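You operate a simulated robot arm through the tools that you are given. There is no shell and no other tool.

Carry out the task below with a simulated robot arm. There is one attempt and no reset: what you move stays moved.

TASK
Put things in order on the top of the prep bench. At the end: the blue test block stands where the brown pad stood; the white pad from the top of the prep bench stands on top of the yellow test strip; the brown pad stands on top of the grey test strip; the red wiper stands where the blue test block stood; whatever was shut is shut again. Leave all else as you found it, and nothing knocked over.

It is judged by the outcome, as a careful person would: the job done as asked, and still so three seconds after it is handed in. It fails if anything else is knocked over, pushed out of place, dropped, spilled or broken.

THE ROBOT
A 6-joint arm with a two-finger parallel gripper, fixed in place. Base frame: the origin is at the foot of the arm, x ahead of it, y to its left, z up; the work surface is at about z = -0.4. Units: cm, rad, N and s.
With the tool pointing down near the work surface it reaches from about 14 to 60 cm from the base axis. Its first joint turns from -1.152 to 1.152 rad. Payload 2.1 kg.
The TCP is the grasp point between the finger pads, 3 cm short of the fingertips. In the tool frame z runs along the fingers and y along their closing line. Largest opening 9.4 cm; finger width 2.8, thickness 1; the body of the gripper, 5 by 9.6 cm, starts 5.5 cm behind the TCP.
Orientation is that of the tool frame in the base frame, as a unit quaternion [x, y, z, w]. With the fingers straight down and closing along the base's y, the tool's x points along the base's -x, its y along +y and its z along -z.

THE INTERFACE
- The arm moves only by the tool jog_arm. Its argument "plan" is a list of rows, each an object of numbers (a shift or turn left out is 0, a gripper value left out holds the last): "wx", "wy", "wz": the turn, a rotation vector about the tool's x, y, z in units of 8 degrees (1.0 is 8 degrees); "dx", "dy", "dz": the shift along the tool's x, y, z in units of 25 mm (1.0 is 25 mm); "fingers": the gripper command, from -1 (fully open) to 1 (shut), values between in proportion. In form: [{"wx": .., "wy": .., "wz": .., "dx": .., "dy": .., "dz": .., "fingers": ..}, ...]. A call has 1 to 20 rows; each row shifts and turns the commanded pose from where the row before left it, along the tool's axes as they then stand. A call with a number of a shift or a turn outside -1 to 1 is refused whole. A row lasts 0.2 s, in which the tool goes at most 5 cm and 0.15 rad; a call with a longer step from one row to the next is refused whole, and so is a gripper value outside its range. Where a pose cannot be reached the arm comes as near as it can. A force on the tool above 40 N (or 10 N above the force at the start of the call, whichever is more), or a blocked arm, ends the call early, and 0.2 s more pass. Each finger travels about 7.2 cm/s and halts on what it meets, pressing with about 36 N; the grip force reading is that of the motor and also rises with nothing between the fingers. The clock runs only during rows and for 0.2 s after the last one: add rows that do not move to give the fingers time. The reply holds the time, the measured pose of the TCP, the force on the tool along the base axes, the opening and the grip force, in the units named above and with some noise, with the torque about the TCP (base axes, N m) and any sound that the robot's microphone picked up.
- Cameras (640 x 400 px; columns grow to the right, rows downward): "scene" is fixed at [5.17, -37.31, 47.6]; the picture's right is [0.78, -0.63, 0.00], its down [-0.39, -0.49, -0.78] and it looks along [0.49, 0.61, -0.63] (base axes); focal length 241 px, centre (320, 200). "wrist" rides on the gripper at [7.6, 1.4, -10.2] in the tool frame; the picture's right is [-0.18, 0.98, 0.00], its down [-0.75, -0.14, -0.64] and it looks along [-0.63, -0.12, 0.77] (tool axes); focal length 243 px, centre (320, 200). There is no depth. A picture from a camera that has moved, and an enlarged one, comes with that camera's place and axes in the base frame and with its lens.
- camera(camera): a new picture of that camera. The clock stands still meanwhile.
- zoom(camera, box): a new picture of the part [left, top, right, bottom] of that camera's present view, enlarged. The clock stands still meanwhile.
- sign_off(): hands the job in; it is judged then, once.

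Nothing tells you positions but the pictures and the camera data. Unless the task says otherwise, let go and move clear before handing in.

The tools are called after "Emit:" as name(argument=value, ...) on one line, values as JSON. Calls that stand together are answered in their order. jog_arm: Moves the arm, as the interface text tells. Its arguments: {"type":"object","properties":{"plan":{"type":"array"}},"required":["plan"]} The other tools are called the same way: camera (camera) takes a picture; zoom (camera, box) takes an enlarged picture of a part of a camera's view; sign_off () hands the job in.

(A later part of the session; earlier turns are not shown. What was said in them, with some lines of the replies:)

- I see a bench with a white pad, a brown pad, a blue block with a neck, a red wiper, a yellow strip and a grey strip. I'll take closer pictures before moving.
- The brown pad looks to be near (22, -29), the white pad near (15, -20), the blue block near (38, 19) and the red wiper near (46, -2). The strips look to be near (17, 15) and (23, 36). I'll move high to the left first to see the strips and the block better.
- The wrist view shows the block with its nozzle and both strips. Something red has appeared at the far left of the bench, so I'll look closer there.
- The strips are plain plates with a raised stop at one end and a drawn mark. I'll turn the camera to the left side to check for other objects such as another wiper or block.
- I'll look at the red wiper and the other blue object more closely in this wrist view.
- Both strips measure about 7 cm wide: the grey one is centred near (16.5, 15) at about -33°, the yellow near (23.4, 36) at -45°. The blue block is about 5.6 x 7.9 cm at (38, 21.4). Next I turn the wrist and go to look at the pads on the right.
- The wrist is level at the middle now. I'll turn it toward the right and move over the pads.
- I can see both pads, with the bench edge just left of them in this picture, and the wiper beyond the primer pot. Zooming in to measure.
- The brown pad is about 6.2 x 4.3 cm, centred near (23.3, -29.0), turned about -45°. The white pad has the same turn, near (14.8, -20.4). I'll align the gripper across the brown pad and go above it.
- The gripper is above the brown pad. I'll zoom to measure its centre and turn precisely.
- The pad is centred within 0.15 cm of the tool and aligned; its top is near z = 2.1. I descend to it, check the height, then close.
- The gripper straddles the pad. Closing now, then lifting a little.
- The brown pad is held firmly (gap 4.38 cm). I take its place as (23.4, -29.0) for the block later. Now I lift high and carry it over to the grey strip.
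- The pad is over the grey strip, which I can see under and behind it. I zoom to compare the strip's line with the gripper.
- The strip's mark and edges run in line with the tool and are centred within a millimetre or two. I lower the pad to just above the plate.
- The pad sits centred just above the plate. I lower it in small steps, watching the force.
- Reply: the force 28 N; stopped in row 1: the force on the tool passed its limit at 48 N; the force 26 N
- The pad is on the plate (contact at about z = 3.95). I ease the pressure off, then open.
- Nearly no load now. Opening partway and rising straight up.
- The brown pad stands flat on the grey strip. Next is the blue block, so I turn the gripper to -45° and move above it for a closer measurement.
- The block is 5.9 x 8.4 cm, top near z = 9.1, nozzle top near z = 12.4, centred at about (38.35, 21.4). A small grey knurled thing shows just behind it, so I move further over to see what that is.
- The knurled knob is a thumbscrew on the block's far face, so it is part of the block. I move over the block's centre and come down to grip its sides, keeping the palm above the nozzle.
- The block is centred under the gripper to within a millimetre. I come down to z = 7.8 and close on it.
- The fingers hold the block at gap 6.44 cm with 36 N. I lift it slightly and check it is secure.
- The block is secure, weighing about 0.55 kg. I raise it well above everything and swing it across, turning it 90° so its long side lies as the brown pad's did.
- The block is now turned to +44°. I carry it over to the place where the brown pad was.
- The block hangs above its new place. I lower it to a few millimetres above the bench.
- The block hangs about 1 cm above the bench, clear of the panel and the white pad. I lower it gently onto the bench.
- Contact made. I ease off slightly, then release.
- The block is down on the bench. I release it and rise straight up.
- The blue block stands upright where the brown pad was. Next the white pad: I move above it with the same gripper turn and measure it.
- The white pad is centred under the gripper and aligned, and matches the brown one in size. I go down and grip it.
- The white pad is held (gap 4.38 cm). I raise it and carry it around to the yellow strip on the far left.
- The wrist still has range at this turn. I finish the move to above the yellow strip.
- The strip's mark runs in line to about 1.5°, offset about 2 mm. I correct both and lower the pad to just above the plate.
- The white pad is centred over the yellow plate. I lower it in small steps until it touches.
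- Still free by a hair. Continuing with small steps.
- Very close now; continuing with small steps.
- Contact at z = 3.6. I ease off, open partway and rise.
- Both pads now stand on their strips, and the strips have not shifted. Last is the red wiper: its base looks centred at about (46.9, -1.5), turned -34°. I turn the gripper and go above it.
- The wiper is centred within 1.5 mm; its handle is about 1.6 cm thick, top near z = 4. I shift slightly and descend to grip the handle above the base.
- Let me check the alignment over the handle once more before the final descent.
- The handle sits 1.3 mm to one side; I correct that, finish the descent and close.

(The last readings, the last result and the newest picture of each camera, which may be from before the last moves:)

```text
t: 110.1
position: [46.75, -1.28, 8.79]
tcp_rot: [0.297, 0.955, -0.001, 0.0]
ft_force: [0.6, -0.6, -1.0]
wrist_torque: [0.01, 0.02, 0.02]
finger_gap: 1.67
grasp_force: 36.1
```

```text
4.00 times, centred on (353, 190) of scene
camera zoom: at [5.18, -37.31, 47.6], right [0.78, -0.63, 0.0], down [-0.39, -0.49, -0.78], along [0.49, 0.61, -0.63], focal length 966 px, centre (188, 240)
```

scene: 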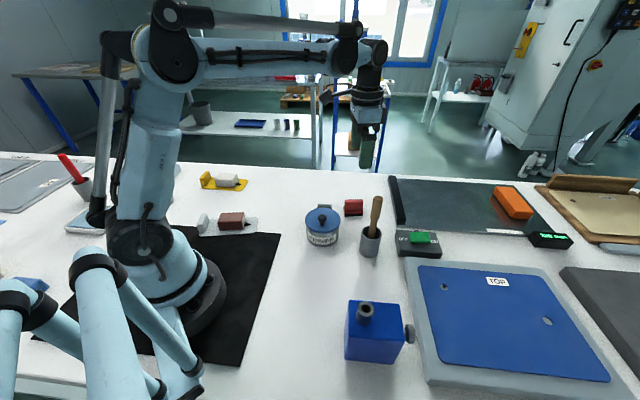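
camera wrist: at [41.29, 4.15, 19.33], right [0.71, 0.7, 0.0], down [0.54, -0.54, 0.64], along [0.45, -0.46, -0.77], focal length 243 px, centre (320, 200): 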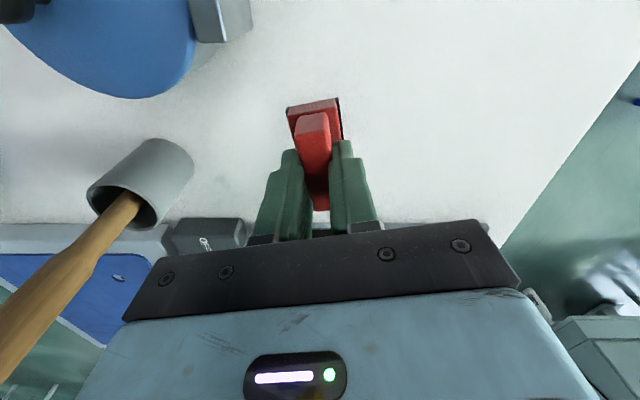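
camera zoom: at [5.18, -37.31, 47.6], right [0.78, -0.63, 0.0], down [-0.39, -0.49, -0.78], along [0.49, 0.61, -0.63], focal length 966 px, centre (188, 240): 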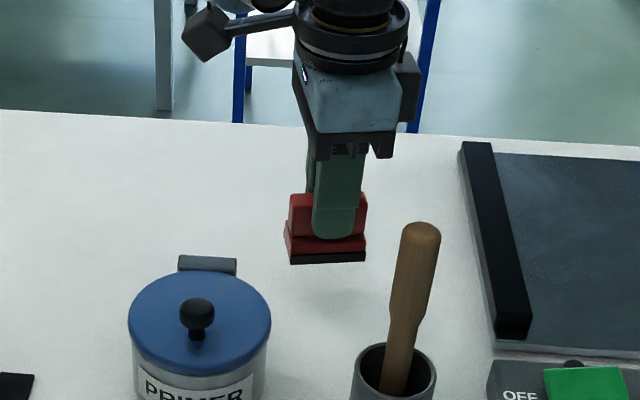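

The wiper is held by its handle (gap 1.67 cm). I raise it and carry it to where the blue block stood, (38.3, 21.4).

Emit:
jog_arm(plan=[{"dz": -0.8, "fingers": 1}, {"dz": -0.8}, {"dz": -0.8}, {"dz": -0.8}, {"dz": -0.5}, {"dx": 0.798, "dy": 0.558}, {"dx": 0.798, "dy": 0.558}, {"dx": 0.798, "dy": 0.558}, {"dx": 0.798, "dy": 0.558}, {"dx": 0.798, "dy": 0.558}, {"dx": 0.798, "dy": 0.558}, {"dx": 0.798, "dy": 0.558}, {"dx": 0.798, "dy": 0.558}, {"dx": 0.798, "dy": 0.558}, {"dx": 0.798, "dy": 0.558}, {}, {}])

Emit:
camera(camera="scene")

Emit:
camera(camera="wrist")

```text
t: 113.7
position: [38.36, 21.44, 18.18]
tcp_rot: [0.297, 0.955, -0.001, 0.0]
ft_force: [-0.2, -0.5, -0.2]
wrist_torque: [-0.01, 0.01, -0.01]
finger_gap: 1.66
grasp_force: 36.3
```

```text
taken
```

scene: 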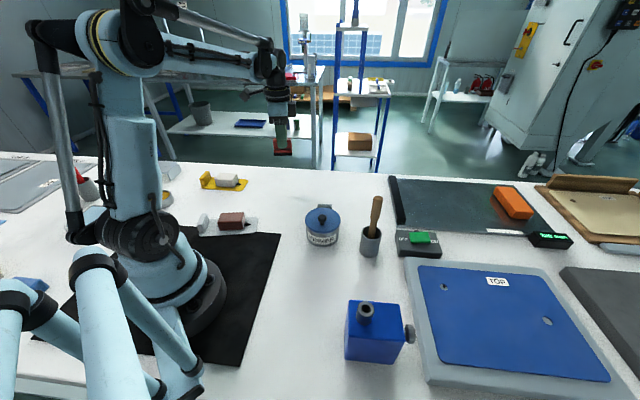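

```text
taken
camera wrist: at [32.72, 26.95, 28.54], right [0.71, 0.7, 0.0], down [0.54, -0.54, 0.64], along [0.45, -0.46, -0.77], focal length 243 px, centre (320, 200)
```

wrist: 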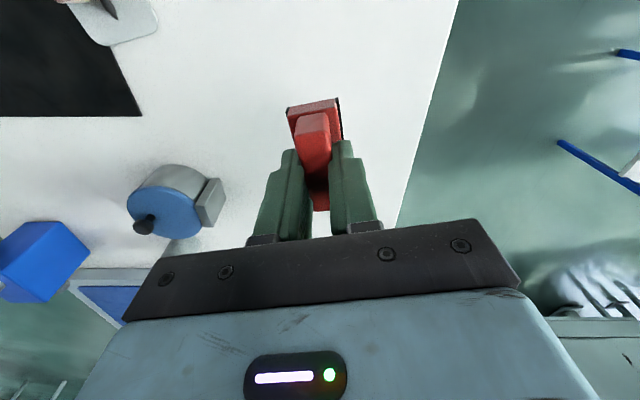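

The wiper hangs over the block's old place. I lower it to just above the bench.

Emit:
jog_arm(plan=[{"dz": 0.8, "fingers": 1}, {"dz": 0.8}, {"dz": 0.8}, {"dz": 0.8}, {"dz": 0.8}, {"dz": 0.6}, {"dz": 0.35}, {"dz": 0.15}, {}, {}])

Emit:
jog_arm(plan=[{"dz": 0.1, "fingers": 1}, {}, {}])

Emit:
jog_arm(plan=[{"dz": 0.03, "fingers": 1}, {}, {}])

```text
t: 115.9
position: [38.25, 21.52, 5.41]
tcp_rot: [0.298, 0.955, -0.002, 0.0]
ft_force: [-0.6, 0.2, -0.6]
wrist_torque: [-0.05, 0.01, -0.01]
finger_gap: 1.69
grasp_force: 36.0
```

```text
t: 116.7
position: [38.29, 21.48, 5.2]
tcp_rot: [0.297, 0.955, -0.001, 0.001]
ft_force: [0.0, 0.0, -0.9]
wrist_torque: [-0.02, 0.0, 0.03]
finger_gap: 1.69
grasp_force: 36.3
```

```text
t: 117.5
position: [38.11, 21.43, 4.99]
tcp_rot: [0.298, 0.955, -0.001, 0.0]
ft_force: [0.2, -0.4, 0.0]
wrist_torque: [-0.01, -0.04, 0.02]
finger_gap: 1.68
grasp_force: 36.0
```

Emit:
jog_arm(plan=[{"dz": 0.02, "fingers": 1}, {}, {}])

Emit:
jog_arm(plan=[{"dz": 0.02, "fingers": 1}, {}, {}])

Emit:
jog_arm(plan=[{"dz": 0.02, "fingers": 1}, {}, {}])

```text
t: 118.3
position: [38.21, 21.43, 5.06]
tcp_rot: [0.298, 0.955, -0.001, 0.001]
ft_force: [0.6, -0.2, -0.1]
wrist_torque: [0.01, 0.0, -0.01]
finger_gap: 1.7
grasp_force: 36.1
```

```text
t: 119.1
position: [38.31, 21.38, 4.86]
tcp_rot: [0.297, 0.955, -0.002, 0.001]
ft_force: [-0.5, -0.6, 9.7]
wrist_torque: [0.02, 0.07, -0.02]
finger_gap: 1.68
grasp_force: 36.5
```

```text
t: 119.9
position: [38.28, 21.5, 4.88]
tcp_rot: [0.297, 0.955, 0.0, 0.001]
ft_force: [0.6, -1.0, 23.7]
wrist_torque: [0.0, 0.01, 0.01]
finger_gap: 1.67
grasp_force: 36.2
```

The wiper is on the bench. I ease off, open and rise straight up.

Emit:
jog_arm(plan=[{"dz": -0.025, "fingers": 1}, {}, {"fingers": 0.0}, {"fingers": -0.2}, {"fingers": -0.2}, {"fingers": -0.2}, {}])

Emit:
jog_arm(plan=[{"dz": -0.2}, {"dz": -0.5}, {"dz": -0.9}, {"dz": -0.9}, {"dz": -0.9}, {"dz": -0.9}, {"dz": -0.9, "fingers": -1}, {"dz": -0.9}, {}, {}])

Emit:
camera(camera="scene")

Emit:
camera(camera="wrist")

```text
t: 121.5
position: [38.35, 21.46, 5.12]
tcp_rot: [0.297, 0.955, -0.001, 0.001]
ft_force: [0.1, -0.1, -0.4]
wrist_torque: [0.0, 0.0, 0.02]
finger_gap: 5.62
grasp_force: 0.0
```

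```text
t: 123.7
position: [38.32, 21.37, 20.26]
tcp_rot: [0.297, 0.955, -0.001, 0.001]
ft_force: [0.0, 0.2, -0.6]
wrist_torque: [0.0, 0.0, 0.02]
finger_gap: 9.39
grasp_force: 0.0
```

```text
taken
```

scene: 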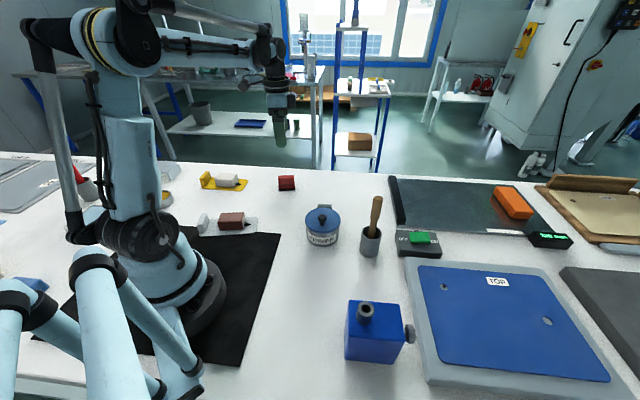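

```text
taken
camera wrist: at [32.79, 26.96, 30.74], right [0.71, 0.7, 0.0], down [0.54, -0.54, 0.64], along [0.45, -0.46, -0.77], focal length 243 px, centre (320, 200)
```

wrist: 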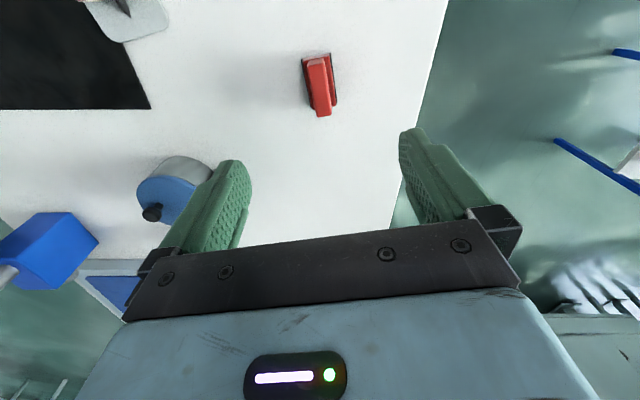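

All four moves look done. I'll check each in close-up and confirm nothing else shifted.

Emit:
zoom(camera="scene", box=[180, 150, 340, 250])

Emit:
zoom(camera="scene", box=[300, 280, 460, 380])

Emit:
zoom(camera="scene", box=[260, 180, 460, 305])

```text
4.00 times, centred on (260, 200) of scene
camera zoom: at [5.17, -37.31, 47.6], right [0.78, -0.63, 0.0], down [-0.39, -0.49, -0.78], along [0.49, 0.61, -0.63], focal length 966 px, centre (560, 200)
```

zoom: 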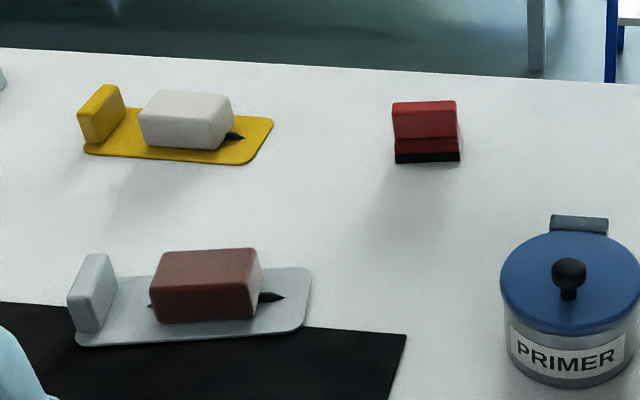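

```text
4.00 times, centred on (380, 330) of scene
camera zoom: at [5.17, -37.31, 47.6], right [0.78, -0.63, 0.0], down [-0.39, -0.49, -0.78], along [0.49, 0.61, -0.63], focal length 966 px, centre (80, -320)
```

zoom: 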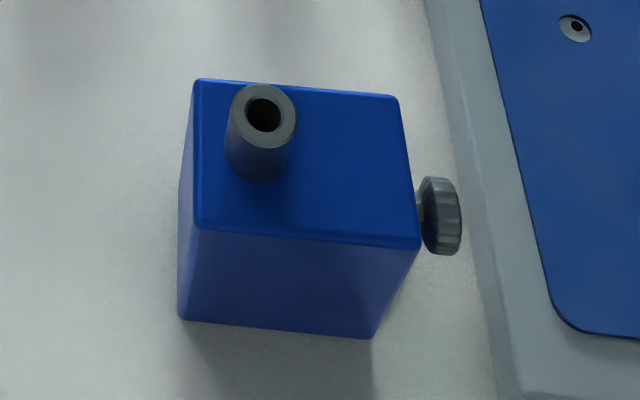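

```text
3.20 times, centred on (360, 242) of scene
camera zoom: at [5.17, -37.31, 47.6], right [0.78, -0.63, 0.0], down [-0.39, -0.49, -0.78], along [0.49, 0.61, -0.63], focal length 772 px, centre (192, 64)
```

zoom: 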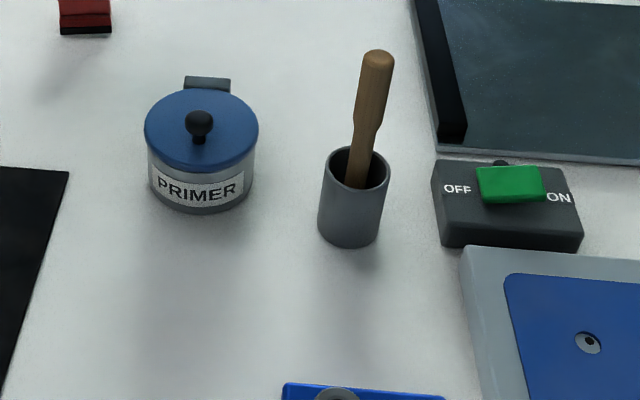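

Everything stands as asked: both pads on their strips, the block upright where the brown pad was, and the wiper upright where the block was. The pot, brush and panels are unmoved. I return the arm to its starting area, clear of everything.

Emit:
jog_arm(plan=[{"dz": -0.88}, {"dz": -0.88}, {"dz": -0.88}, {"dz": -0.88}, {"dx": -0.11, "dy": -0.823}, {"dx": -0.11, "dy": -0.823}, {"dx": -0.11, "dy": -0.823}, {"dx": -0.11, "dy": -0.823}, {"dx": -0.11, "dy": -0.823}, {"dx": -0.11, "dy": -0.823}, {"dx": -0.11, "dy": -0.823}, {"dx": -0.11, "dy": -0.823}, {"dx": -0.11, "dy": -0.823}, {"dx": -0.11, "dy": -0.823}, {"dx": -0.11, "dy": -0.823}, {"dx": -0.11, "dy": -0.823}, {"wz": -1}, {"wz": -1}, {"wz": -1}, {"wz": -1}])

Emit:
camera(camera="scene")

Emit:
camera(camera="wrist")

```text
t: 127.9
position: [27.08, -0.81, 29.07]
tcp_rot: [0.02, 1.0, 0.0, 0.0]
ft_force: [-0.8, 0.1, 0.1]
wrist_torque: [-0.01, 0.01, 0.01]
finger_gap: 9.43
grasp_force: 0.0
```

```text
taken
```

scene: 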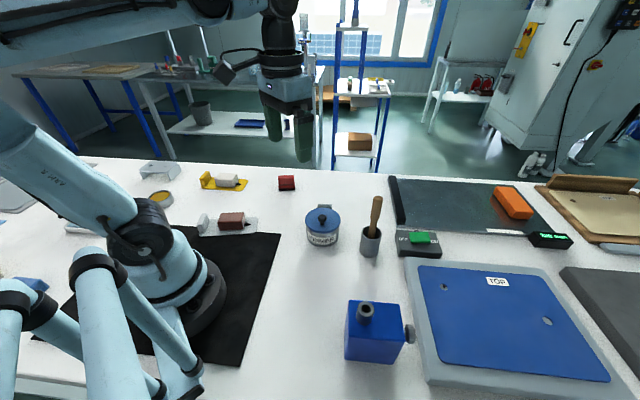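

```text
taken
camera wrist: at [19.47, 0.98, 39.49], right [0.23, 0.97, 0.0], down [0.75, -0.17, 0.64], along [0.63, -0.15, -0.77], focal length 243 px, centre (320, 200)
```

wrist: 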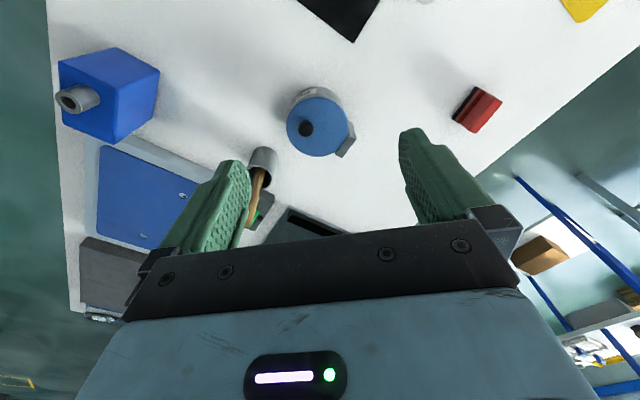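

The arm is clear with the gripper open. All four pieces stand where asked, nothing shut was opened, and the rest of the bench looks as it was. Handing in.

Emit:
sign_off()

```text
The job is handed in.
```

The bench is in order and the job is handed in; I don't have the judge's result.

- **Blue test block:** it stands upright where the brown pad stood, within a few millimetres. I turned it 90° so its long side lies the way the pad's did. Its thumbscrew now points at the blue "TOP" panel without touching it.
- **White pad:** it stands on the yellow test strip, centred along the mark.
- **Brown pad:** it stands on the grey test strip, centred along the mark.
- **Red wiper:** it stands upright where the block stood. It keeps its own angle, not the block's.

I opened nothing, so everything that was shut stayed shut. In the last pictures the strips, primer pot, brush cup and panels were where they started. The arm is back near its starting position with the gripper open.
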